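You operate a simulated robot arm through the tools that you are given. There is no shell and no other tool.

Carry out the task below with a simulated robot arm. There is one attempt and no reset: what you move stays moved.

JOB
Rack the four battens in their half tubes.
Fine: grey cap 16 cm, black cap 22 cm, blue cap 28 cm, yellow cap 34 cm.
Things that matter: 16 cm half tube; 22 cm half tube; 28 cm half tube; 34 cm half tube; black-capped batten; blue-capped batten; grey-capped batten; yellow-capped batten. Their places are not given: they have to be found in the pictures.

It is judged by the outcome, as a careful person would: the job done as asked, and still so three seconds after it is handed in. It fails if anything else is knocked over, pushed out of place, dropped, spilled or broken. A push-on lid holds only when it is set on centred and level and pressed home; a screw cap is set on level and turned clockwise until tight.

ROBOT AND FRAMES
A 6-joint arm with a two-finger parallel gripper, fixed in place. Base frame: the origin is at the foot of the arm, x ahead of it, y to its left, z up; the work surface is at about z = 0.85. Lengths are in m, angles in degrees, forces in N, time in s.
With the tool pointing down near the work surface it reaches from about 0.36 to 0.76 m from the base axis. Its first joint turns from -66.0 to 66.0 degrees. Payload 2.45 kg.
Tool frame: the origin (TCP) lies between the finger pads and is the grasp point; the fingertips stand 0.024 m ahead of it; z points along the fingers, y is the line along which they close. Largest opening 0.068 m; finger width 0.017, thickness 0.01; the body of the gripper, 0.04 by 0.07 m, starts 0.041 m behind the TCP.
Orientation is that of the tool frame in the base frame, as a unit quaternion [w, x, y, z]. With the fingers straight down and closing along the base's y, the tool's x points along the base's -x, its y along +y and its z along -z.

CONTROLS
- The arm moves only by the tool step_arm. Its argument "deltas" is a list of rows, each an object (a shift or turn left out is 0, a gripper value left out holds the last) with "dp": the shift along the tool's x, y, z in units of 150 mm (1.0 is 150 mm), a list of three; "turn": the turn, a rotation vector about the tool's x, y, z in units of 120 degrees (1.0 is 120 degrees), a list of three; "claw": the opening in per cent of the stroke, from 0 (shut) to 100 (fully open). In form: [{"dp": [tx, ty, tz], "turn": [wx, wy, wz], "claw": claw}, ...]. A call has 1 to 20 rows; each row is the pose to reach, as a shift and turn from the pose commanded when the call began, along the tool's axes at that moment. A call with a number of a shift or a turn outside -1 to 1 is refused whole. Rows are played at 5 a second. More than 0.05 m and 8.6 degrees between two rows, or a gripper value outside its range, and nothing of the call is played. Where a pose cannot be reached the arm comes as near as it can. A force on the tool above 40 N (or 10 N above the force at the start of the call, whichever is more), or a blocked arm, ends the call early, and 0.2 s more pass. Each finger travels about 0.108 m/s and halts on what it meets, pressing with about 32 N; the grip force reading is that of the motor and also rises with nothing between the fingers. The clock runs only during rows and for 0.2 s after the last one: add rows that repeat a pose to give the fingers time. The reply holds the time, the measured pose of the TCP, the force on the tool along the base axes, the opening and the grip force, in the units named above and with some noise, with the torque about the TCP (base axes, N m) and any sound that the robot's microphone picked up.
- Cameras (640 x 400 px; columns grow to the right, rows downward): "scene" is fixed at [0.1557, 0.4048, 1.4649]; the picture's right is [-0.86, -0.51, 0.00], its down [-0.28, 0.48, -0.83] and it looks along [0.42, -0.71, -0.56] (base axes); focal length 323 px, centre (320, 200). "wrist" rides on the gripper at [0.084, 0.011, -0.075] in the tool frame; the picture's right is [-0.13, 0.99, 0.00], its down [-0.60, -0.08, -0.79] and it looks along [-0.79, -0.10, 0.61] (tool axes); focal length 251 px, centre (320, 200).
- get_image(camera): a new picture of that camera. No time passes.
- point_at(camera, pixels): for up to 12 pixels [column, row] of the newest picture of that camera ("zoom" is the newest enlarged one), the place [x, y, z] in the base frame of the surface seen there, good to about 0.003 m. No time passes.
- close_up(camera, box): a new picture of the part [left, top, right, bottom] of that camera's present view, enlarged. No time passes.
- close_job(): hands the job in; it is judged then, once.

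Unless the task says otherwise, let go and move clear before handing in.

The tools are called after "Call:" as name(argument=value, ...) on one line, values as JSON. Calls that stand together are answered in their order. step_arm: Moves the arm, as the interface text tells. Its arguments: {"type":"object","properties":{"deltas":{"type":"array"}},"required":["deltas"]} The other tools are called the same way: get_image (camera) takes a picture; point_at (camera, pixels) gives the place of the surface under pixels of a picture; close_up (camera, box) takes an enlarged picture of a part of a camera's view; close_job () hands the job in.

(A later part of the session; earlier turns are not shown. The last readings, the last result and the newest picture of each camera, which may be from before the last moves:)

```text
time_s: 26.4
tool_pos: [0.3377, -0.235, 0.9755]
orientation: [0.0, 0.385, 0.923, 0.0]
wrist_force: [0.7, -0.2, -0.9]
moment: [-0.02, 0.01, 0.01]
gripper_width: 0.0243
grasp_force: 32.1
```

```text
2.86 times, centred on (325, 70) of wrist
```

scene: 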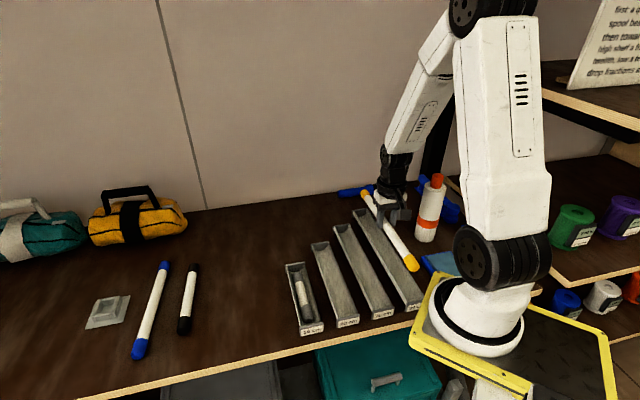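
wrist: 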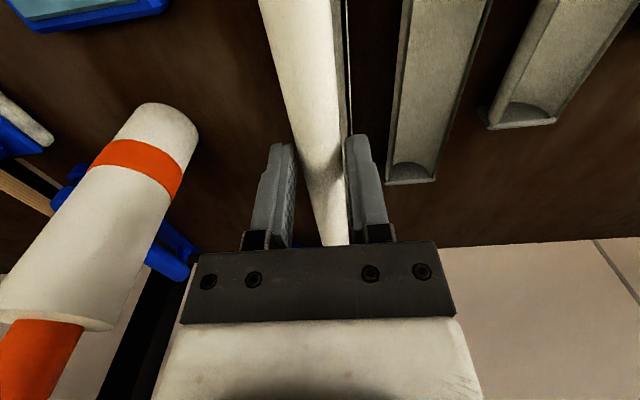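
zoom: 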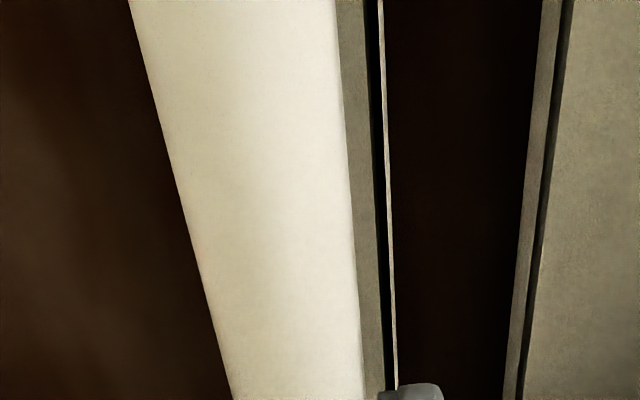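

Call:
point_at(camera="zoom", pixels=[[382, 20], [384, 80], [386, 150], [389, 220], [391, 290], [394, 360], [240, 50], [260, 150], [280, 250], [300, 350]])

Call:
point_at(camera="scene", pixels=[[366, 197], [385, 225], [400, 245], [410, 262], [352, 212], [358, 214]])

```text
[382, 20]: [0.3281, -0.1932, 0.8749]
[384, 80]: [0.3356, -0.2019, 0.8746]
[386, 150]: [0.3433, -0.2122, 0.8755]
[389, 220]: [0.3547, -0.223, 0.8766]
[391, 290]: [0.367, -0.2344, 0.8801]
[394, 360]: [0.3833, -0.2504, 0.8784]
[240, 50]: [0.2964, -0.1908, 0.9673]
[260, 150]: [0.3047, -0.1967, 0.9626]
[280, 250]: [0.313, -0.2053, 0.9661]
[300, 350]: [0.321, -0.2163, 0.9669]
```

```text
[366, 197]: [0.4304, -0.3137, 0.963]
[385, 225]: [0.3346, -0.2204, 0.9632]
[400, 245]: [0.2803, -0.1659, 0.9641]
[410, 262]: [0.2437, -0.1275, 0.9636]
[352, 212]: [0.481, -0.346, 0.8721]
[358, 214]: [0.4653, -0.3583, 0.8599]
```

Rim line is at perpendicular ≈0.0939, putting the tube's centre line at ≈0.0717; the batten axis is ≈0.073, so I'll shift 1.5 mm and descend to the release height, watching the force.

Call:
step_arm(deltas=[{"dp": [0, -0.01, 0.06], "claw": 0}, {"dp": [0, -0.01, 0.15], "claw": 0}, {"dp": [0, -0.01, 0.24], "claw": 0}, {"dp": [0, -0.01, 0.32], "claw": 0}, {"dp": [0, -0.01, 0.39], "claw": 0}, {"dp": [0, -0.01, 0.44], "claw": 0}, {"dp": [0, -0.01, 0.47], "claw": 0}, {"dp": [0, -0.01, 0.4833], "claw": 0}, {"dp": [0, -0.01, 0.4833], "claw": 0}])

Call:
get_image(camera="wrist")

Call:
close_up(camera="scene", box=[320, 190, 440, 325])

```text
time_s: 28.4
tool_pos: [0.3377, -0.2358, 0.902]
orientation: [0.0, 0.385, 0.923, 0.0]
wrist_force: [-0.1, -0.8, -1.3]
moment: [-0.01, 0.04, -0.03]
gripper_width: 0.0244
grasp_force: 32.3
```

```text
taken
```

wrist: 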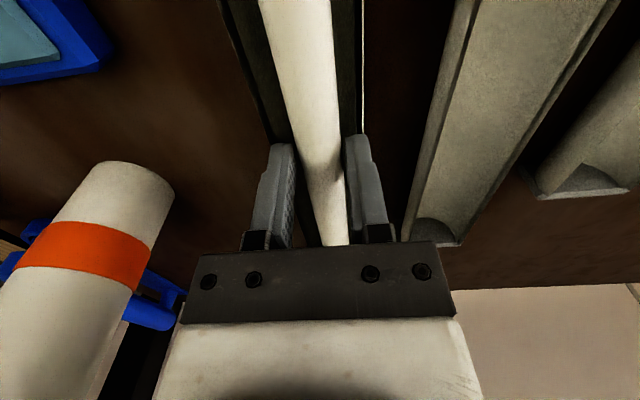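

```text
2.96 times, centred on (380, 258) of scene
```

zoom: 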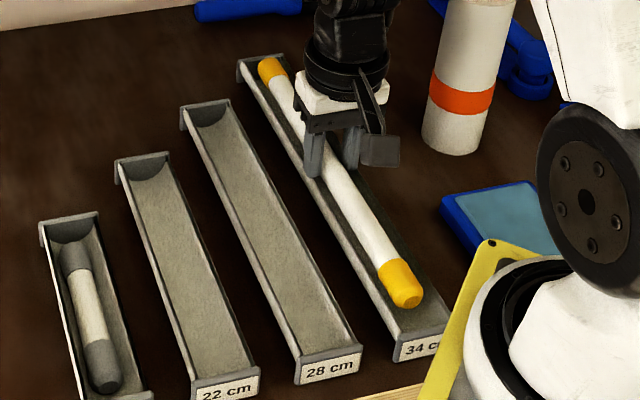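

The batten is centred between rims (columns ≈225 and 364 at row 0, batten centre ≈296) and clears both end plates in the scene view. Releasing.

Call:
step_arm(deltas=[{"dp": [0, 0, 0.0], "claw": 55}, {"dp": [0, 0, 0.0], "claw": 55}, {"dp": [0, 0, 0.0], "claw": 55}, {"dp": [0, 0, -0.06], "claw": 55}, {"dp": [0, 0, -0.2], "claw": 55}, {"dp": [0, 0, -0.4], "claw": 60}, {"dp": [0, 0, -0.6], "claw": 70}, {"dp": [0, 0, -0.7], "claw": 80}, {"dp": [0, 0, -0.7], "claw": 80}])

Call:
get_image(camera="wrist")

Call:
close_up(camera="scene", box=[320, 190, 440, 325])

```text
time_s: 30.4
tool_pos: [0.3369, -0.236, 1.0072]
orientation: [0.0, 0.385, 0.923, 0.0]
wrist_force: [0.3, -0.9, 0.2]
moment: [0.04, 0.02, 0.01]
gripper_width: 0.0543
grasp_force: 0.0
```

```text
taken
```

wrist: 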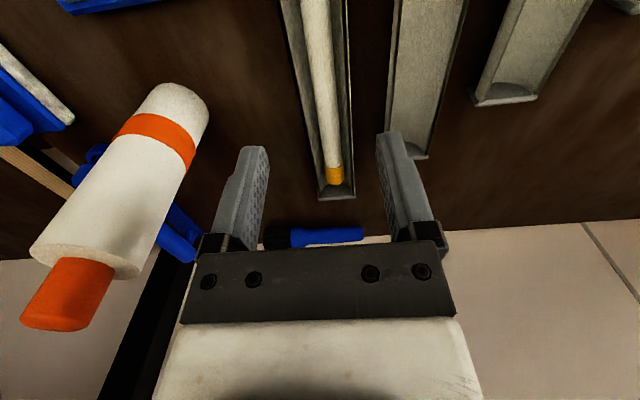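

```text
2.96 times, centred on (380, 258) of scene
```

zoom: 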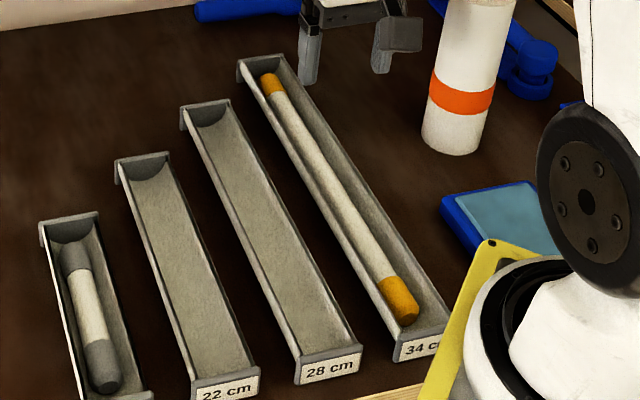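

Yellow is seated in the 34 cm tube. Now moving back toward the black batten near (0.670, 0.132), unloaded and at z≈1.007.

Call:
step_arm(deltas=[{"dp": [0.0054, 0.1, 0], "claw": 80}, {"dp": [0.0162, 0.3, 0], "claw": 80}, {"dp": [0.027, 0.5, 0], "claw": 80}, {"dp": [0.0378, 0.7, 0], "claw": 80}, {"dp": [0.0486, 0.9, 0], "claw": 80}, {"dp": [0.054, 1.0, 0], "claw": 80}])

Call:
step_arm(deltas=[{"dp": [0.0054, 0.1, 0], "claw": 80}, {"dp": [0.0162, 0.3, 0], "claw": 80}, {"dp": [0.027, 0.5, 0], "claw": 80}, {"dp": [0.0378, 0.7, 0], "claw": 80}, {"dp": [0.0486, 0.9, 0], "claw": 80}, {"dp": [0.054, 1.0, 0], "claw": 80}])

Call:
step_arm(deltas=[{"dp": [0.0054, 0.1, 0], "claw": 80}, {"dp": [0.0162, 0.3, 0], "claw": 80}, {"dp": [0.027, 0.5, 0], "claw": 80}, {"dp": [0.0378, 0.7, 0], "claw": 80}, {"dp": [0.0486, 0.9, 0], "claw": 80}, {"dp": [0.054, 1.0, 0], "claw": 80}])

Call:
step_arm(deltas=[{"dp": [0.0054, 0.1, 0], "turn": [0, 0, 0.01], "claw": 80}, {"dp": [0.0108, 0.2, 0], "turn": [0, 0, 0.02], "claw": 80}, {"dp": [0.0165, 0.305, 0], "turn": [0, 0, 0.0308], "claw": 80}, {"dp": [0.0165, 0.305, 0], "turn": [0, 0, 0.0308], "claw": 80}])

Call:
get_image(camera="wrist")

Call:
get_image(camera="scene")

Call:
close_up(camera="wrist", box=[240, 0, 400, 200])

```text
time_s: 31.8
tool_pos: [0.4385, -0.1241, 1.0087]
orientation: [0.0, 0.386, 0.923, 0.001]
wrist_force: [0.0, 0.4, 0.2]
moment: [0.03, 0.02, 0.02]
gripper_width: 0.0544
grasp_force: 0.0
```

```text
time_s: 33.2
tool_pos: [0.5381, -0.0133, 1.0078]
orientation: [0.0, 0.385, 0.923, 0.0]
wrist_force: [0.1, 0.7, -0.5]
moment: [0.03, 0.0, -0.02]
gripper_width: 0.0544
grasp_force: 0.0
```

```text
time_s: 34.6
tool_pos: [0.64, 0.0979, 1.0079]
orientation: [0.0, 0.385, 0.923, 0.0]
wrist_force: [-0.6, -0.1, 0.8]
moment: [0.0, 0.0, -0.04]
gripper_width: 0.0546
grasp_force: 0.0
```

```text
time_s: 35.6
tool_pos: [0.6711, 0.1333, 1.0072]
orientation: [0.0, 0.415, 0.91, -0.001]
wrist_force: [-1.0, -0.2, 0.3]
moment: [0.0, 0.02, -0.01]
gripper_width: 0.0544
grasp_force: 0.0
```

```text
taken
```

wrist: 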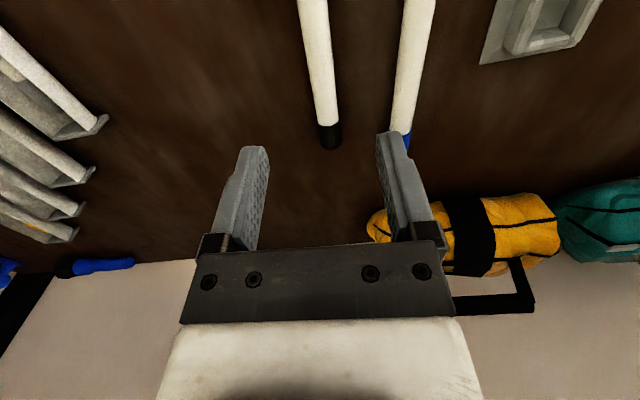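

```text
taken
```

scene: 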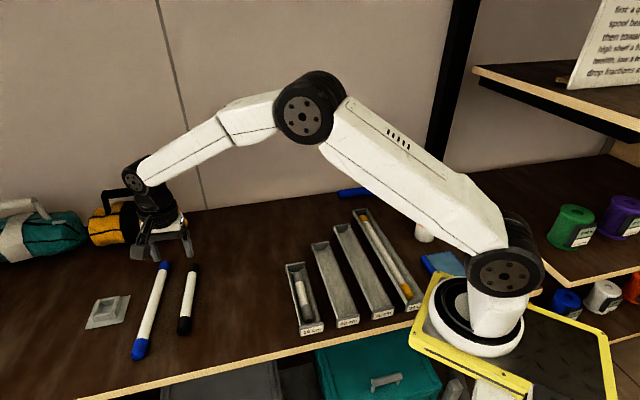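

```text
2.00 times, centred on (320, 100) of wrist
```

zoom: 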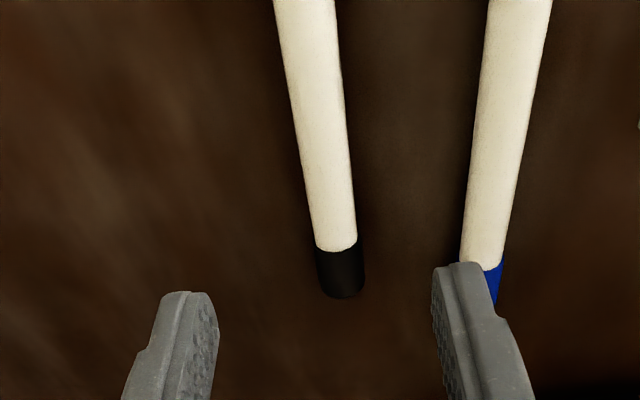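

Call:
point_at(camera="zoom", pixels=[[306, 10], [312, 60], [319, 110], [326, 160], [332, 210], [337, 245], [340, 270], [341, 293], [520, 20], [505, 120], [485, 240]])

Call:
point_at(camera="scene", pixels=[[194, 270], [191, 285], [188, 300], [185, 315], [182, 332], [185, 317]])

```text
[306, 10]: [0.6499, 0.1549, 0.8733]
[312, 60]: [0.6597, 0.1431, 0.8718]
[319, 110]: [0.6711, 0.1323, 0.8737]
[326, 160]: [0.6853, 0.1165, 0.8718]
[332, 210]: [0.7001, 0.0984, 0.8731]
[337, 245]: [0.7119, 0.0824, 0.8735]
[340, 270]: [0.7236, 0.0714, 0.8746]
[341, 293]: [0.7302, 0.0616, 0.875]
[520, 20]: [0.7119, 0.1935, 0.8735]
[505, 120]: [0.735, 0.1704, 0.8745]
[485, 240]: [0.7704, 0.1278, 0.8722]
```

```text
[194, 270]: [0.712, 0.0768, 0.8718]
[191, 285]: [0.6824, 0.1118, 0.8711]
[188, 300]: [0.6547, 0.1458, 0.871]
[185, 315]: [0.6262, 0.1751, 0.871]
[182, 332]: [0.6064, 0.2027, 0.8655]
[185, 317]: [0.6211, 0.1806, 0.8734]
```

Black's axis is at perpendicular 0.5924 versus the tool's 0.592, so it's centred. Descending, closing, and lifting a little.

Call:
step_arm(deltas=[{"dp": [0, 0, 0.15], "claw": 80}, {"dp": [0, 0, 0.35], "claw": 80}, {"dp": [0, 0, 0.55], "claw": 80}, {"dp": [0, 0, 0.68], "claw": 80}, {"dp": [0, 0, 0.76], "claw": 80}, {"dp": [0, 0, 0.8], "claw": 80}, {"dp": [0, 0, 0.8367], "claw": 80}, {"dp": [0, 0, 0.8367], "claw": 80}])

Call:
get_image(camera="wrist")

Call:
close_up(camera="scene", box=[110, 210, 250, 370])

```text
time_s: 37.4
tool_pos: [0.6713, 0.1318, 0.8834]
orientation: [0.0, 0.414, 0.91, 0.0]
wrist_force: [0.4, 0.1, 0.1]
moment: [-0.02, -0.01, -0.01]
gripper_width: 0.0545
grasp_force: 0.2
```

```text
taken
```

wrist: 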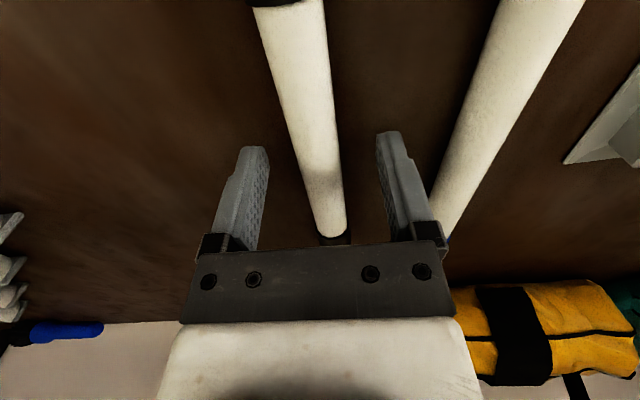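

```text
2.50 times, centred on (180, 290) of scene
```

zoom: 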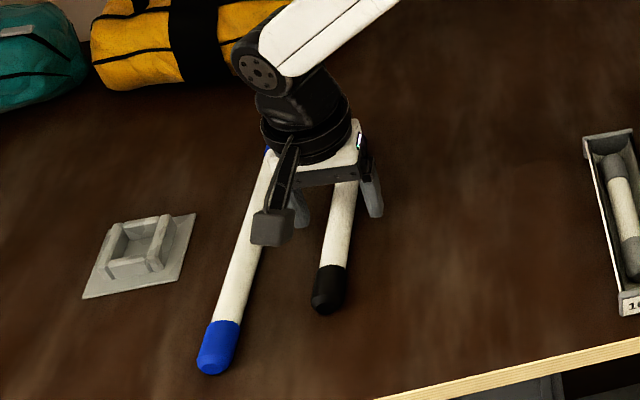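

The fingers straddle the black batten cleanly with the blue one clear to the side. Closing and lifting 3 cm.

Call:
step_arm(deltas=[{"dp": [0, 0, 0], "claw": 50}, {"dp": [0, 0, 0], "claw": 30}, {"dp": [0, 0, 0], "claw": 15}, {"dp": [0, 0, 0], "claw": 0}, {"dp": [0, 0, 0], "claw": 0}, {"dp": [0, 0, -0.05], "claw": 0}, {"dp": [0, 0, -0.12], "claw": 0}, {"dp": [0, 0, -0.2], "claw": 0}, {"dp": [0, 0, -0.2], "claw": 0}])

Call:
get_image(camera="wrist")

Call:
close_up(camera="scene", box=[110, 210, 250, 370])

```text
time_s: 39.4
tool_pos: [0.6696, 0.1318, 0.9123]
orientation: [0.0, 0.415, 0.91, 0.0]
wrist_force: [-0.2, -0.2, -0.3]
moment: [0.0, 0.01, -0.01]
gripper_width: 0.0241
grasp_force: 32.6
```

```text
taken
```

wrist: 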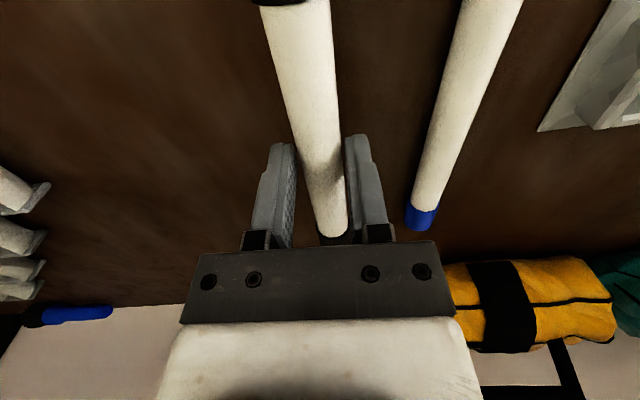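

```text
2.50 times, centred on (180, 290) of scene
```

zoom: 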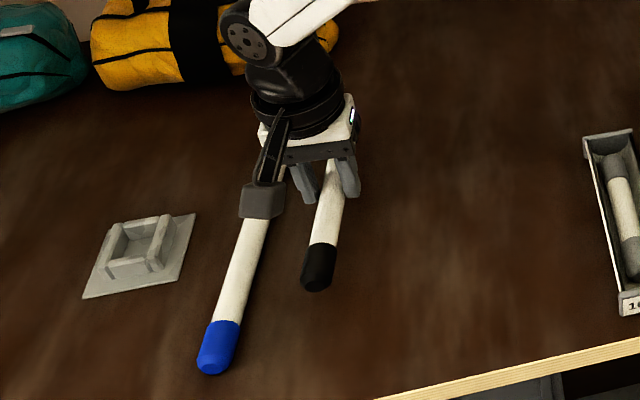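

The black batten is held (0.0241 m, 32.6 N). Lifting and carrying it toward the 22 cm tube, centre (0.4057, -0.0795).

Call:
step_arm(deltas=[{"dp": [0, 0, -0.1], "claw": 0}, {"dp": [0, 0, -0.25], "claw": 0}, {"dp": [0, 0, -0.38], "claw": 0}, {"dp": [0.0021, -0.05, -0.42], "claw": 0}, {"dp": [0.0062, -0.15, -0.42], "claw": 0}, {"dp": [0.0111, -0.27, -0.42], "claw": 0}, {"dp": [0.0164, -0.4, -0.42], "claw": 0}, {"dp": [0.0218, -0.53, -0.42], "claw": 0}, {"dp": [0.0271, -0.66, -0.42], "claw": 0}, {"dp": [0.0304, -0.74, -0.42], "claw": 0}, {"dp": [0.031, -0.755, -0.42], "claw": 0}])

Call:
step_arm(deltas=[{"dp": [0.0021, -0.05, 0], "claw": 0}, {"dp": [0.0062, -0.15, 0], "claw": 0}, {"dp": [0.0111, -0.27, 0], "claw": 0}, {"dp": [0.0164, -0.4, 0], "claw": 0}, {"dp": [0.0218, -0.53, 0], "claw": 0}, {"dp": [0.0271, -0.66, 0], "claw": 0}, {"dp": [0.03, -0.73, 0], "claw": 0}, {"dp": [0.0305, -0.75, 0], "claw": 0}])

Call:
get_image(camera="scene")

```text
time_s: 41.8
tool_pos: [0.581, 0.0608, 0.9768]
orientation: [0.0, 0.414, 0.91, 0.0]
wrist_force: [-0.1, -1.0, -0.4]
moment: [0.0, 0.02, 0.02]
gripper_width: 0.0239
grasp_force: 31.5
```

```text
time_s: 43.6
tool_pos: [0.4942, -0.0094, 0.9755]
orientation: [0.0, 0.414, 0.91, 0.001]
wrist_force: [0.0, -0.6, -0.4]
moment: [-0.01, 0.02, -0.02]
gripper_width: 0.0243
grasp_force: 32.1
```

```text
taken
```

scene: 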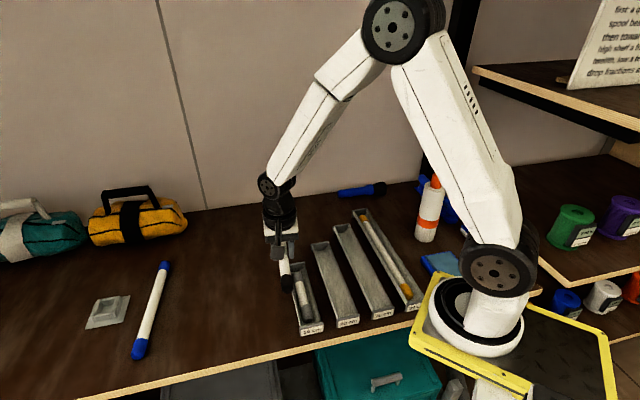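

The batten is riding level above the racks. Final carry segment to over the 22 cm tube, with a 3.9° turn.

Call:
step_arm(deltas=[{"dp": [0.0021, -0.05, 0], "turn": [0, 0, -0.0022], "claw": 0}, {"dp": [0.0062, -0.15, 0], "turn": [0, 0, -0.0065], "claw": 0}, {"dp": [0.0111, -0.27, 0], "turn": [0, 0, -0.0117], "claw": 0}, {"dp": [0.0164, -0.4, 0], "turn": [0, 0, -0.0173], "claw": 0}, {"dp": [0.0218, -0.53, 0], "turn": [0, 0, -0.023], "claw": 0}, {"dp": [0.0271, -0.66, 0], "turn": [0, 0, -0.0286], "claw": 0}, {"dp": [0.03, -0.73, 0], "turn": [0, 0, -0.0316], "claw": 0}, {"dp": [0.0305, -0.75, 0], "turn": [0, 0, -0.0325], "claw": 0}, {"dp": [0.0305, -0.75, 0], "turn": [0, 0, -0.0325], "claw": 0}])

Call:
close_up(camera="wrist", box=[230, 0, 400, 140])

Call:
get_image(camera="wrist")

Call:
get_image(camera="scene")

```text
time_s: 45.6
tool_pos: [0.406, -0.0794, 0.9757]
orientation: [0.0, 0.384, 0.923, 0.0]
wrist_force: [0.1, -0.2, -0.2]
moment: [0.0, -0.01, 0.0]
gripper_width: 0.0238
grasp_force: 32.3
```

```text
2.86 times, centred on (315, 70) of wrist
```

zoom: 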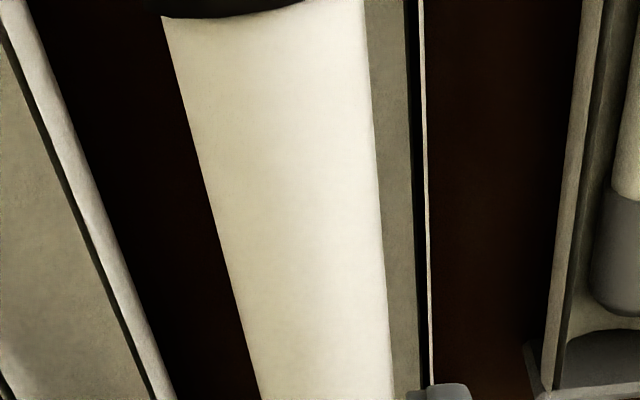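

```text
taken
```

wrist: 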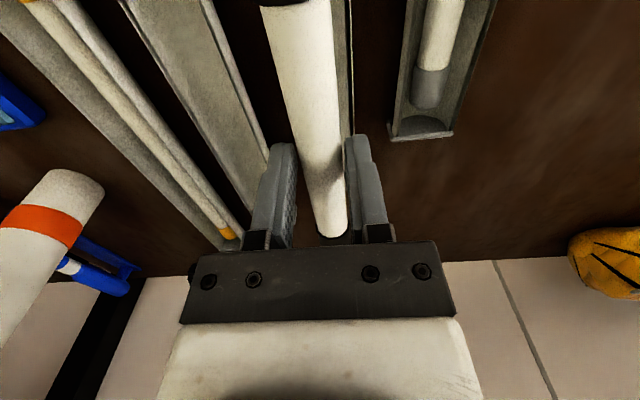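

```text
taken
```

scene: 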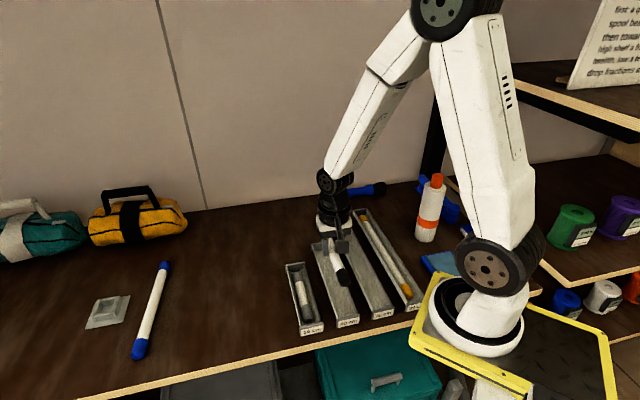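

Measuring the right rim of the 22 cm tube (zoom line at columns 421–432) against the tool axis.

Call:
point_at(camera="zoom", pixels=[[421, 20], [424, 90], [426, 160], [428, 230], [430, 300], [432, 365], [395, 100], [262, 60], [300, 200], [330, 330]])

Call:
point_at(camera="scene", pixels=[[343, 275], [340, 262], [336, 250], [346, 283]])

```text
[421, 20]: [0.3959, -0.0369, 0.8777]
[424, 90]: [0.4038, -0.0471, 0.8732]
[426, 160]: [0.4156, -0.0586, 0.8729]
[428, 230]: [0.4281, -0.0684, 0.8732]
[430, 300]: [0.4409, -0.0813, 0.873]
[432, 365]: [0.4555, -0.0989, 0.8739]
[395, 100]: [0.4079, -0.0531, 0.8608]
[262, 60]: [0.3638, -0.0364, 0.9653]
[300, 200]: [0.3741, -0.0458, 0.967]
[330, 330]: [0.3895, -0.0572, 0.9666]
```

```text
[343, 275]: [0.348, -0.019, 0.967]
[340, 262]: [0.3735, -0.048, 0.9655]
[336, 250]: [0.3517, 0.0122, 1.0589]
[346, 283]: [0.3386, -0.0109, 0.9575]
```

Rim at 0.2532 puts the tube centre at 0.2309, matching the tool (0.2306). Descending to the release height.

Call:
step_arm(deltas=[{"dp": [0, 0, 0.06], "claw": 0}, {"dp": [0, 0, 0.15], "claw": 0}, {"dp": [0, 0, 0.24], "claw": 0}, {"dp": [0, 0, 0.32], "claw": 0}, {"dp": [0, 0, 0.39], "claw": 0}, {"dp": [0, 0, 0.44], "claw": 0}, {"dp": [0, 0, 0.47], "claw": 0}, {"dp": [0, 0, 0.4833], "claw": 0}, {"dp": [0, 0, 0.4833], "claw": 0}])

Call:
get_image(camera="wrist")

Call:
close_up(camera="scene", box=[280, 210, 400, 345])

```text
time_s: 47.6
tool_pos: [0.4055, -0.0797, 0.9021]
orientation: [0.0, 0.384, 0.924, 0.0]
wrist_force: [0.5, 0.5, -0.1]
moment: [0.01, 0.01, 0.01]
gripper_width: 0.0241
grasp_force: 32.3
```

```text
taken
```

wrist: 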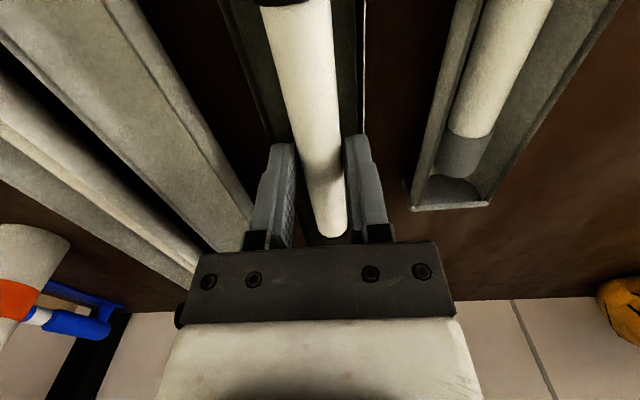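

```text
2.96 times, centred on (340, 278) of scene
```

zoom: 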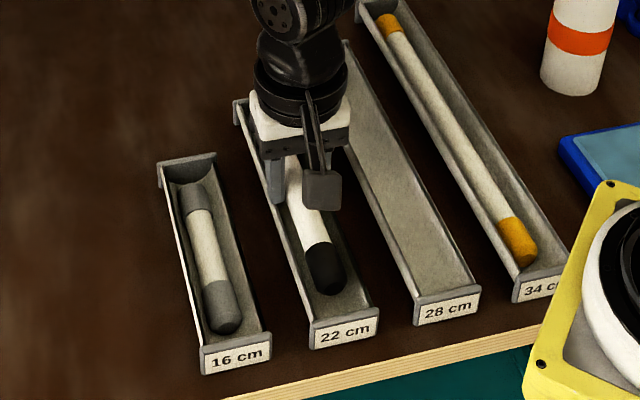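

The black batten is centred in the 22 cm trough (rims at columns ≈222 and 364 at row 0) and no contact is felt. Releasing and lifting clear.

Call:
step_arm(deltas=[{"dp": [0, 0, 0.0], "claw": 55}, {"dp": [0, 0, 0.0], "claw": 55}, {"dp": [0, 0, 0.0], "claw": 55}, {"dp": [0, 0, -0.06], "claw": 55}, {"dp": [0, 0, -0.2], "claw": 55}, {"dp": [0, 0, -0.4], "claw": 60}, {"dp": [0, 0, -0.6], "claw": 70}, {"dp": [0, 0, -0.7], "claw": 80}, {"dp": [0, 0, -0.7], "claw": 80}])

Call:
get_image(camera="wrist")

Call:
close_up(camera="scene", box=[280, 210, 400, 345])

```text
time_s: 49.6
tool_pos: [0.406, -0.08, 1.0077]
orientation: [0.0, 0.384, 0.923, 0.0]
wrist_force: [-0.1, 0.8, 0.1]
moment: [-0.02, -0.05, 0.03]
gripper_width: 0.0549
grasp_force: 0.1
```

```text
taken
```

wrist: 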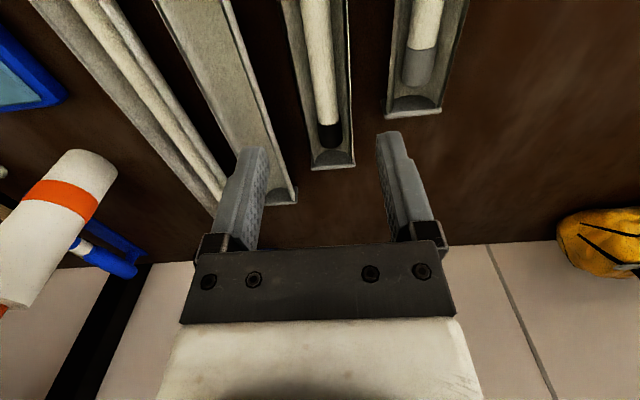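

```text
2.96 times, centred on (340, 278) of scene
```

zoom: 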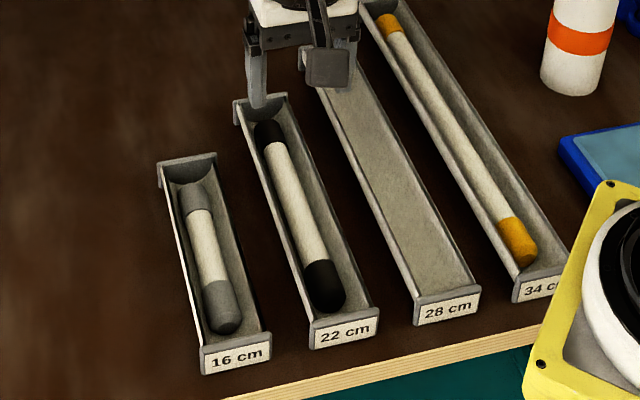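

Black is seated in the 22 cm tube and the others are unchanged. Heading for the blue batten, centre about (0.723, 0.189).

Call:
step_arm(deltas=[{"dp": [-0.0082, 0.1, 0], "claw": 80}, {"dp": [-0.0246, 0.3, 0], "claw": 80}, {"dp": [-0.041, 0.5, 0], "claw": 80}, {"dp": [-0.0574, 0.7, 0], "claw": 80}, {"dp": [-0.0704, 0.86, 0], "claw": 80}, {"dp": [-0.0753, 0.92, 0], "claw": 80}])

Call:
step_arm(deltas=[{"dp": [-0.0082, 0.1, 0], "claw": 80}, {"dp": [-0.0246, 0.3, 0], "claw": 80}, {"dp": [-0.041, 0.5, 0], "claw": 80}, {"dp": [-0.0574, 0.7, 0], "claw": 80}, {"dp": [-0.0704, 0.86, 0], "claw": 80}, {"dp": [-0.0753, 0.92, 0], "claw": 80}])

Call:
step_arm(deltas=[{"dp": [-0.0082, 0.1, 0], "turn": [0, 0, 0.004], "claw": 80}, {"dp": [-0.0246, 0.3, 0], "turn": [0, 0, 0.012], "claw": 80}, {"dp": [-0.041, 0.5, 0], "turn": [0, 0, 0.0195], "claw": 80}, {"dp": [-0.0574, 0.7, 0], "turn": [0, 0, 0.0272], "claw": 80}, {"dp": [-0.0704, 0.86, 0], "turn": [0, 0, 0.0334], "claw": 80}, {"dp": [-0.0754, 0.921, 0], "turn": [0, 0, 0.0358], "claw": 80}, {"dp": [-0.0754, 0.921, 0], "turn": [0, 0, 0.0358], "claw": 80}])

Call:
get_image(camera="wrist")

Call:
get_image(camera="scene")

Call:
close_up(camera="wrist", box=[240, 0, 400, 200])

```text
time_s: 51.0
tool_pos: [0.5121, 0.0108, 1.0089]
orientation: [0.0, 0.383, 0.924, 0.0]
wrist_force: [0.5, 0.3, -0.7]
moment: [0.01, 0.0, -0.02]
gripper_width: 0.0546
grasp_force: 0.0
```

```text
time_s: 52.4
tool_pos: [0.6179, 0.099, 1.0094]
orientation: [0.0, 0.383, 0.924, 0.0]
wrist_force: [-0.1, -0.8, 0.0]
moment: [0.01, 0.02, -0.01]
gripper_width: 0.0544
grasp_force: 0.0
```

```text
time_s: 54.0
tool_pos: [0.725, 0.1896, 1.0078]
orientation: [0.0, 0.418, 0.908, 0.001]
wrist_force: [0.3, -1.0, -0.1]
moment: [-0.01, -0.04, -0.01]
gripper_width: 0.0546
grasp_force: 0.0
```

```text
taken
```

wrist: 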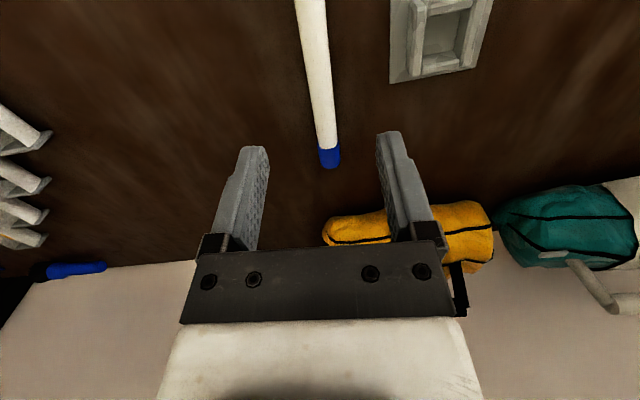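

```text
taken
```

scene: 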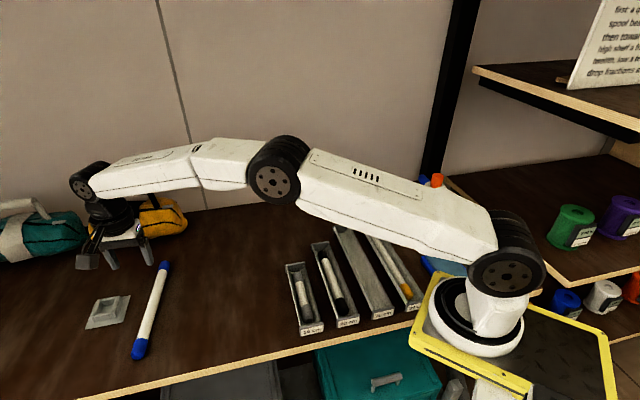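

```text
2.00 times, centred on (320, 100) of wrist
```

zoom: 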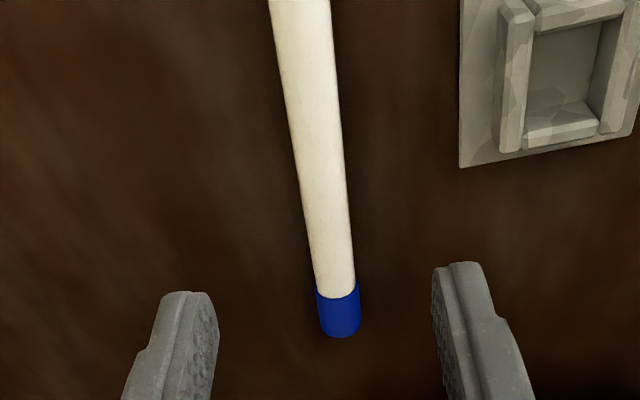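

The arm reached (0.725, 0.190) and the blue batten is between the fingers at column ≈320. Measuring its axis here, along with the grey block nearby.

Call:
point_at(camera="zoom", pixels=[[301, 10], [308, 70], [316, 130], [323, 190], [330, 250], [336, 293], [340, 330], [465, 10], [462, 160], [500, 100], [640, 120], [500, 20]])

Call:
point_at(camera="scene", pixels=[[163, 273], [160, 285], [155, 300], [150, 318], [145, 337], [139, 355], [112, 298], [130, 297]])

```text
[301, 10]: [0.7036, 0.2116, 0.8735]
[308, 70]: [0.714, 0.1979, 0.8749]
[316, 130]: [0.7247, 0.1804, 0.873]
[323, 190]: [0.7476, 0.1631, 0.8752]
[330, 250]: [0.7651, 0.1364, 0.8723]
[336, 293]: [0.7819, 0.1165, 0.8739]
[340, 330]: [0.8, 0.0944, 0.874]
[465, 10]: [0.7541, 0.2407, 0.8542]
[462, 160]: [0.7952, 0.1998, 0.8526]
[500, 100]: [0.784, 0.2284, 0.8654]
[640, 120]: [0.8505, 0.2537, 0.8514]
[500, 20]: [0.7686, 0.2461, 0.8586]
```

```text
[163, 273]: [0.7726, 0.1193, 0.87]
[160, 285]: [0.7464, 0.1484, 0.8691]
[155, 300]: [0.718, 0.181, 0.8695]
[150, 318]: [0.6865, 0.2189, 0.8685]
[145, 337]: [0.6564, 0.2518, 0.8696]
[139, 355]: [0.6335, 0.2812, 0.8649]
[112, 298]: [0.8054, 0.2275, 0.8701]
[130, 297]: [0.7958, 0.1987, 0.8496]
```

Blue's axis is about 2 mm to the tool's -y side of centre (perpendicular 0.670 vs 0.672), so I'll shift 2 mm and descend; the grey block stays 2 cm clear of the finger.

Call:
step_arm(deltas=[{"dp": [0, -0.0133, 0.15], "claw": 80}, {"dp": [0, -0.0133, 0.35], "claw": 80}, {"dp": [0, -0.0133, 0.55], "claw": 80}, {"dp": [0, -0.0133, 0.68], "claw": 80}, {"dp": [0, -0.0133, 0.76], "claw": 80}, {"dp": [0, -0.0133, 0.8], "claw": 80}, {"dp": [0, -0.0133, 0.8367], "claw": 80}, {"dp": [0, -0.0133, 0.8367], "claw": 80}])

Call:
get_image(camera="wrist")

Call:
close_up(camera="scene", box=[70, 210, 210, 370])

```text
time_s: 55.8
tool_pos: [0.7224, 0.1871, 0.8825]
orientation: [0.001, 0.418, 0.908, 0.0]
wrist_force: [0.3, -0.6, -0.6]
moment: [0.03, 0.03, -0.04]
gripper_width: 0.0546
grasp_force: 0.1
```

```text
taken
```

wrist: 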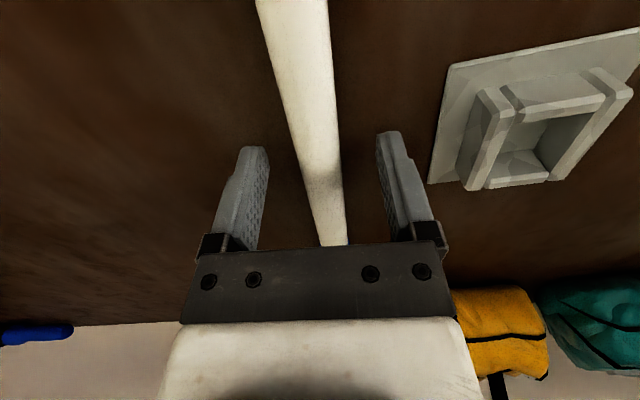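

```text
2.50 times, centred on (140, 290) of scene
```

zoom: 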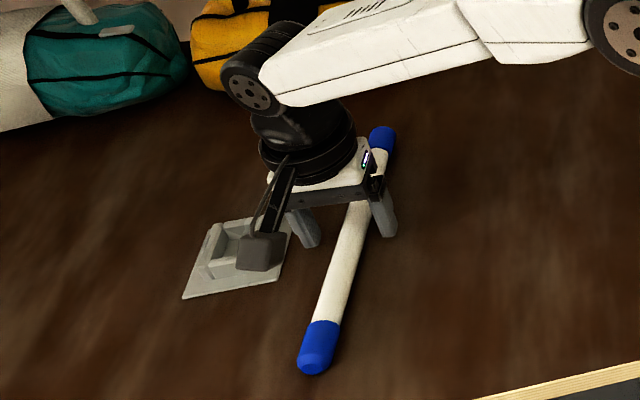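

The fingers straddle the blue batten, centred, and nothing else is touched. Closing and lifting 3 cm.

Call:
step_arm(deltas=[{"dp": [0, -0.0, 0], "claw": 50}, {"dp": [0, 0, 0], "claw": 30}, {"dp": [0, 0, 0], "claw": 15}, {"dp": [0, 0, 0], "claw": 0}, {"dp": [0, 0, 0], "claw": 0}, {"dp": [0, 0, -0.05], "claw": 0}, {"dp": [0, 0, -0.12], "claw": 0}, {"dp": [0, 0, -0.2], "claw": 0}, {"dp": [0, 0, -0.2], "claw": 0}])

Call:
get_image(camera="wrist")

Call:
close_up(camera="scene", box=[70, 210, 210, 370])

```text
time_s: 57.8
tool_pos: [0.7217, 0.1885, 0.9138]
orientation: [-0.001, 0.418, 0.909, 0.0]
wrist_force: [0.2, -0.1, -1.2]
moment: [0.03, -0.02, 0.01]
gripper_width: 0.0243
grasp_force: 31.4
```

```text
taken
```

wrist: 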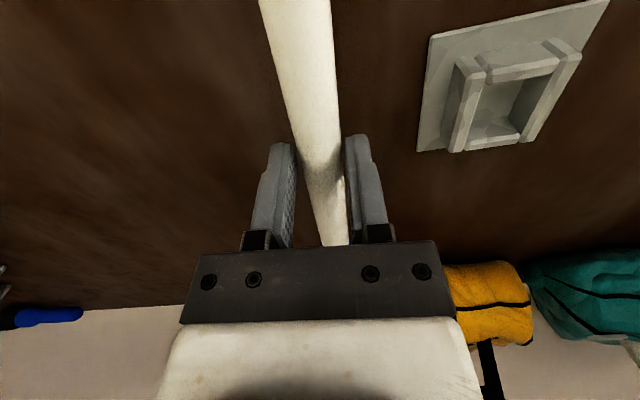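

```text
2.50 times, centred on (140, 290) of scene
```

zoom: 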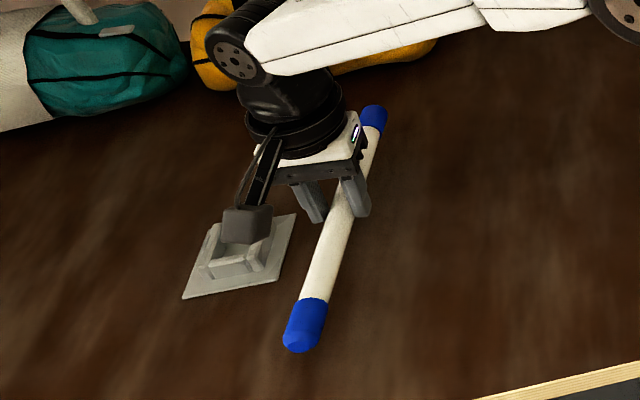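

Blue is held at 0.0243 m. Quick level check along its length.

Call:
point_at(camera="zoom", pixels=[[375, 112], [370, 140], [335, 240], [320, 280], [312, 303], [304, 330]])

```text
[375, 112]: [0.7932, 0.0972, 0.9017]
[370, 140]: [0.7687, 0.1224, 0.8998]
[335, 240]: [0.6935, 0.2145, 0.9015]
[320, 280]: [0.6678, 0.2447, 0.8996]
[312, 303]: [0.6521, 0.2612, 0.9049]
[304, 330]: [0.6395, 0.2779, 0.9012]
```

Level within 3 mm. Before carrying across, I'll check how far the yellow bag is from the batten's far end.

Call:
get_image(camera="scene")

Call:
point_at(camera="scene", pixels=[[182, 228], [178, 235], [165, 240], [180, 215], [155, 242], [170, 205]])

```text
taken
```

scene: 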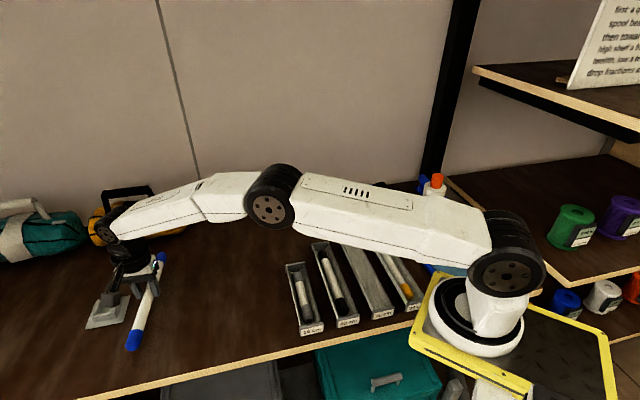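

```text
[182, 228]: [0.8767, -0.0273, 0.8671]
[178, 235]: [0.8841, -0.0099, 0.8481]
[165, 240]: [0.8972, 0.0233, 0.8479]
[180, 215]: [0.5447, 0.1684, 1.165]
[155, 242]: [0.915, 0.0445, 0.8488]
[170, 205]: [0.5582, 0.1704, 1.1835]
```

The bag is beyond x≈0.877 and the batten's far end only reaches ≈0.81, so the path is clear. Lifting and carrying blue toward the 28 cm tube, centre (0.372, -0.158).

Call:
step_arm(deltas=[{"dp": [0, 0, -0.1], "claw": 0}, {"dp": [0, 0, -0.25], "claw": 0}, {"dp": [0, 0, -0.38], "claw": 0}, {"dp": [-0.0036, -0.05, -0.42], "claw": 0}, {"dp": [-0.0107, -0.15, -0.42], "claw": 0}, {"dp": [-0.0193, -0.27, -0.42], "claw": 0}, {"dp": [-0.0286, -0.4, -0.42], "claw": 0}, {"dp": [-0.038, -0.53, -0.42], "claw": 0}, {"dp": [-0.0473, -0.66, -0.42], "claw": 0}, {"dp": [-0.0558, -0.78, -0.42], "claw": 0}, {"dp": [-0.0585, -0.817, -0.42], "claw": 0}])

Call:
step_arm(deltas=[{"dp": [-0.0036, -0.05, 0], "claw": 0}, {"dp": [-0.0107, -0.15, 0], "claw": 0}, {"dp": [-0.0193, -0.27, 0], "claw": 0}, {"dp": [-0.0286, -0.4, 0], "claw": 0}, {"dp": [-0.038, -0.53, 0], "claw": 0}, {"dp": [-0.0473, -0.66, 0], "claw": 0}, {"dp": [-0.0558, -0.78, 0], "claw": 0}, {"dp": [-0.0585, -0.817, 0], "claw": 0}])

Call:
get_image(camera="scene")

```text
time_s: 60.2
tool_pos: [0.6343, 0.1015, 0.9764]
orientation: [0.0, 0.417, 0.909, 0.0]
wrist_force: [-0.1, 0.2, -0.6]
moment: [-0.02, -0.01, 0.01]
gripper_width: 0.0243
grasp_force: 32.2
```

```text
time_s: 62.0
tool_pos: [0.5473, 0.0141, 0.9755]
orientation: [0.001, 0.418, 0.909, -0.001]
wrist_force: [0.2, -0.5, -1.8]
moment: [0.01, 0.01, -0.02]
gripper_width: 0.0243
grasp_force: 31.8
```

```text
taken
```

scene: 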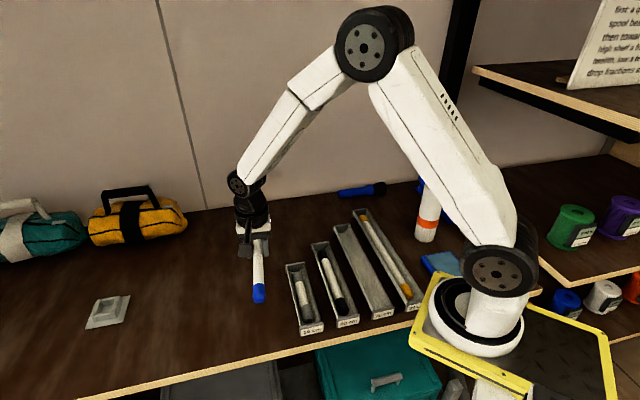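

Blue rides level at (0.547, 0.014, 0.976). Two more segments bring it over the 28 cm tube, the last with a 4.4° turn.

Call:
step_arm(deltas=[{"dp": [-0.0036, -0.05, 0], "claw": 0}, {"dp": [-0.0107, -0.15, 0], "claw": 0}, {"dp": [-0.0193, -0.27, 0], "claw": 0}, {"dp": [-0.0286, -0.4, 0], "claw": 0}, {"dp": [-0.038, -0.53, 0], "claw": 0}, {"dp": [-0.0473, -0.66, 0], "claw": 0}, {"dp": [-0.0558, -0.78, 0], "claw": 0}, {"dp": [-0.0585, -0.817, 0], "claw": 0}])

Call:
step_arm(deltas=[{"dp": [-0.0036, -0.05, 0], "turn": [0, 0, -0.0022], "claw": 0}, {"dp": [-0.0107, -0.15, 0], "turn": [0, 0, -0.0067], "claw": 0}, {"dp": [-0.0193, -0.27, 0], "turn": [0, 0, -0.0121], "claw": 0}, {"dp": [-0.0286, -0.4, 0], "turn": [0, 0, -0.018], "claw": 0}, {"dp": [-0.038, -0.53, 0], "turn": [0, 0, -0.0238], "claw": 0}, {"dp": [-0.0473, -0.66, 0], "turn": [0, 0, -0.0296], "claw": 0}, {"dp": [-0.0558, -0.78, 0], "turn": [0, 0, -0.035], "claw": 0}, {"dp": [-0.0585, -0.817, 0], "turn": [0, 0, -0.0367], "claw": 0}, {"dp": [-0.0585, -0.817, 0], "turn": [0, 0, -0.0367], "claw": 0}])

Call:
get_image(camera="scene")

Call:
get_image(camera="wrist")

Call:
close_up(camera="wrist", box=[240, 0, 400, 140])

```text
time_s: 63.8
tool_pos: [0.4609, -0.071, 0.9753]
orientation: [0.0, 0.418, 0.908, -0.001]
wrist_force: [-0.4, 0.4, -1.8]
moment: [0.03, -0.02, -0.01]
gripper_width: 0.0245
grasp_force: 32.3
```

```text
time_s: 65.8
tool_pos: [0.3725, -0.1578, 0.9756]
orientation: [0.0, 0.382, 0.924, -0.001]
wrist_force: [-0.6, -0.3, -1.0]
moment: [0.03, -0.02, -0.01]
gripper_width: 0.024
grasp_force: 31.7
```

```text
taken
```

scene: 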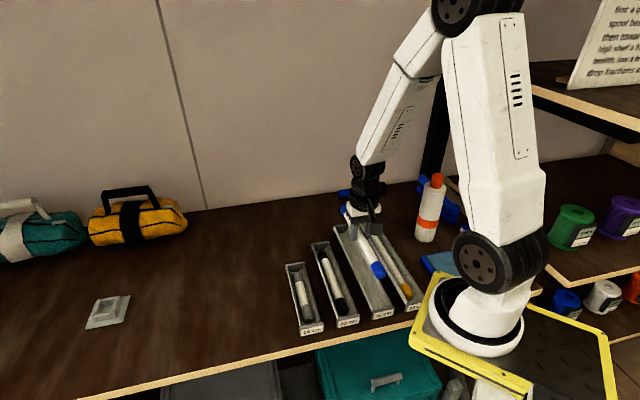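

```text
taken
```

wrist: 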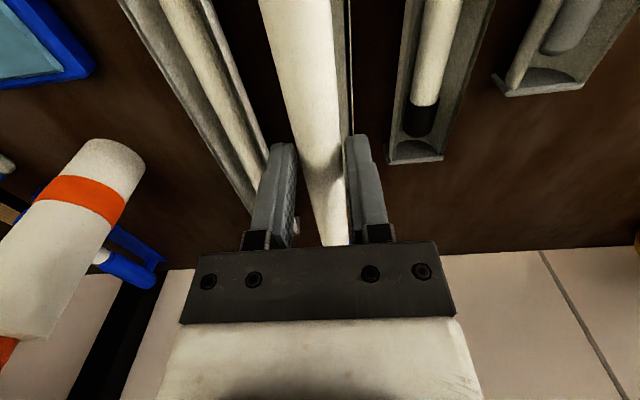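

```text
2.86 times, centred on (320, 70) of wrist
```

zoom: 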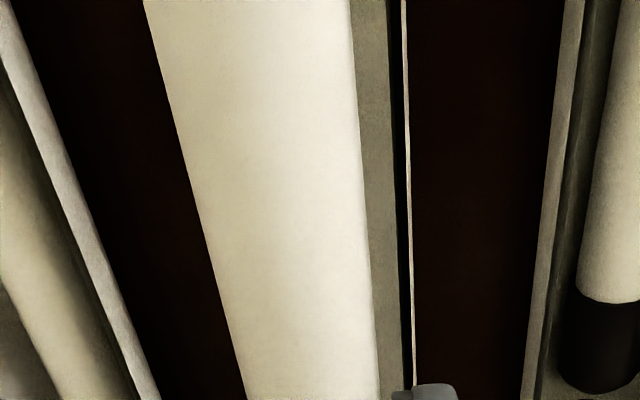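

Over the 28 cm tube at (0.3725, -0.158). Measuring its right rim line (zoom columns 403–415).

Call:
point_at(camera="zoom", pixels=[[403, 20], [405, 90], [408, 160], [410, 230], [412, 300], [415, 365], [260, 60], [290, 200], [315, 330]])

Call:
close_up(camera="scene", box=[310, 200, 430, 330])

```text
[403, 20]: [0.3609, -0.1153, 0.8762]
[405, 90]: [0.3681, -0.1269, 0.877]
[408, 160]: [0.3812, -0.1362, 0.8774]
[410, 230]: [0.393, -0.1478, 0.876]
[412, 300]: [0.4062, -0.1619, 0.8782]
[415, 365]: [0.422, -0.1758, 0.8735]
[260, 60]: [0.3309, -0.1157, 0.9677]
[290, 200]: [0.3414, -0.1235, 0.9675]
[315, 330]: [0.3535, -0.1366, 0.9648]
```

```text
3.08 times, centred on (370, 265) of scene
```

zoom: 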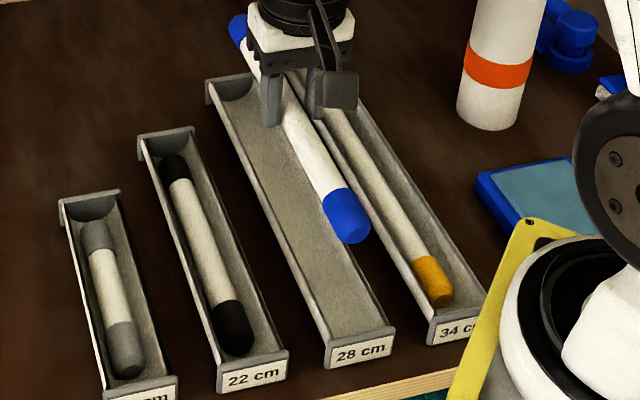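

Rim at 0.1729 puts the tube centre at ≈0.1506 (tool 0.1515). I'll check the batten's end positions relative to the tube's end plates too.

Call:
point_at(camera="zoom", pixels=[[335, 198], [352, 236], [346, 210], [232, 20], [238, 38], [360, 332], [358, 318], [236, 98]])

```text
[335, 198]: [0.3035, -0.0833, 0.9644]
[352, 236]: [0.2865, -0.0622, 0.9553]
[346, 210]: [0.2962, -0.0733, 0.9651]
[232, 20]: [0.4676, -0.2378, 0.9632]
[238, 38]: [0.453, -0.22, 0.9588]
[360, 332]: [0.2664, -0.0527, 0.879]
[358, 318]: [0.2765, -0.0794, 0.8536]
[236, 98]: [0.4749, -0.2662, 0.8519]
```

The batten spans u≈0.245–0.500 within the tube's 0.226–0.524, so I'll nudge 3 mm toward the far end and 1 mm sideways while descending.

Call:
step_arm(deltas=[{"dp": [-0.01, -0.0067, 0.06], "claw": 0}, {"dp": [-0.02, -0.0067, 0.15], "claw": 0}, {"dp": [-0.02, -0.0067, 0.24], "claw": 0}, {"dp": [-0.02, -0.0067, 0.32], "claw": 0}, {"dp": [-0.02, -0.0067, 0.39], "claw": 0}, {"dp": [-0.02, -0.0067, 0.44], "claw": 0}, {"dp": [-0.02, -0.0067, 0.47], "claw": 0}, {"dp": [-0.02, -0.0067, 0.4833], "claw": 0}, {"dp": [-0.02, -0.0067, 0.4833], "claw": 0}])

Call:
get_image(camera="wrist")

Call:
close_up(camera="scene", box=[310, 200, 430, 330])

```text
time_s: 67.8
tool_pos: [0.3747, -0.162, 0.9046]
orientation: [0.0, 0.383, 0.924, 0.0]
wrist_force: [0.1, -0.4, -1.0]
moment: [0.03, 0.03, 0.0]
gripper_width: 0.0239
grasp_force: 32.6
```

```text
taken
```

wrist: 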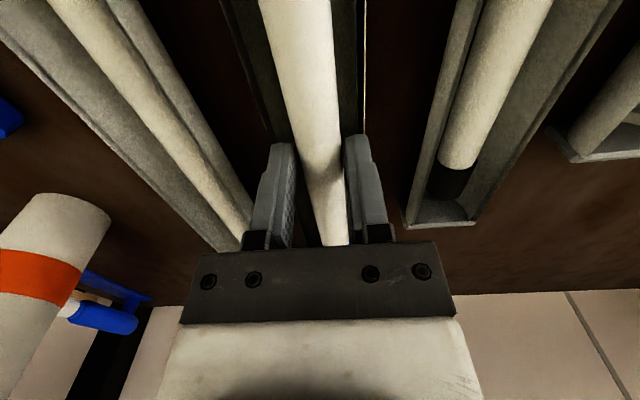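

```text
3.08 times, centred on (370, 265) of scene
```

zoom: 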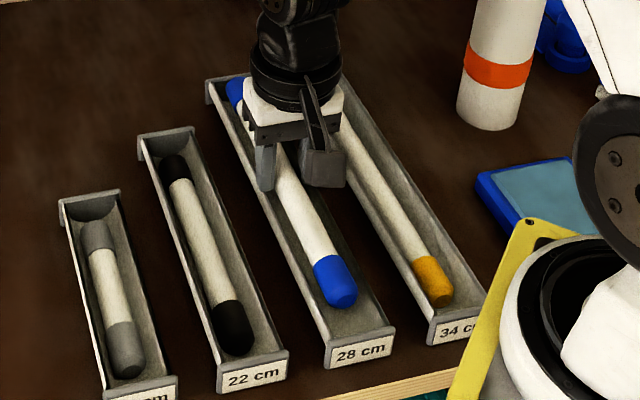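

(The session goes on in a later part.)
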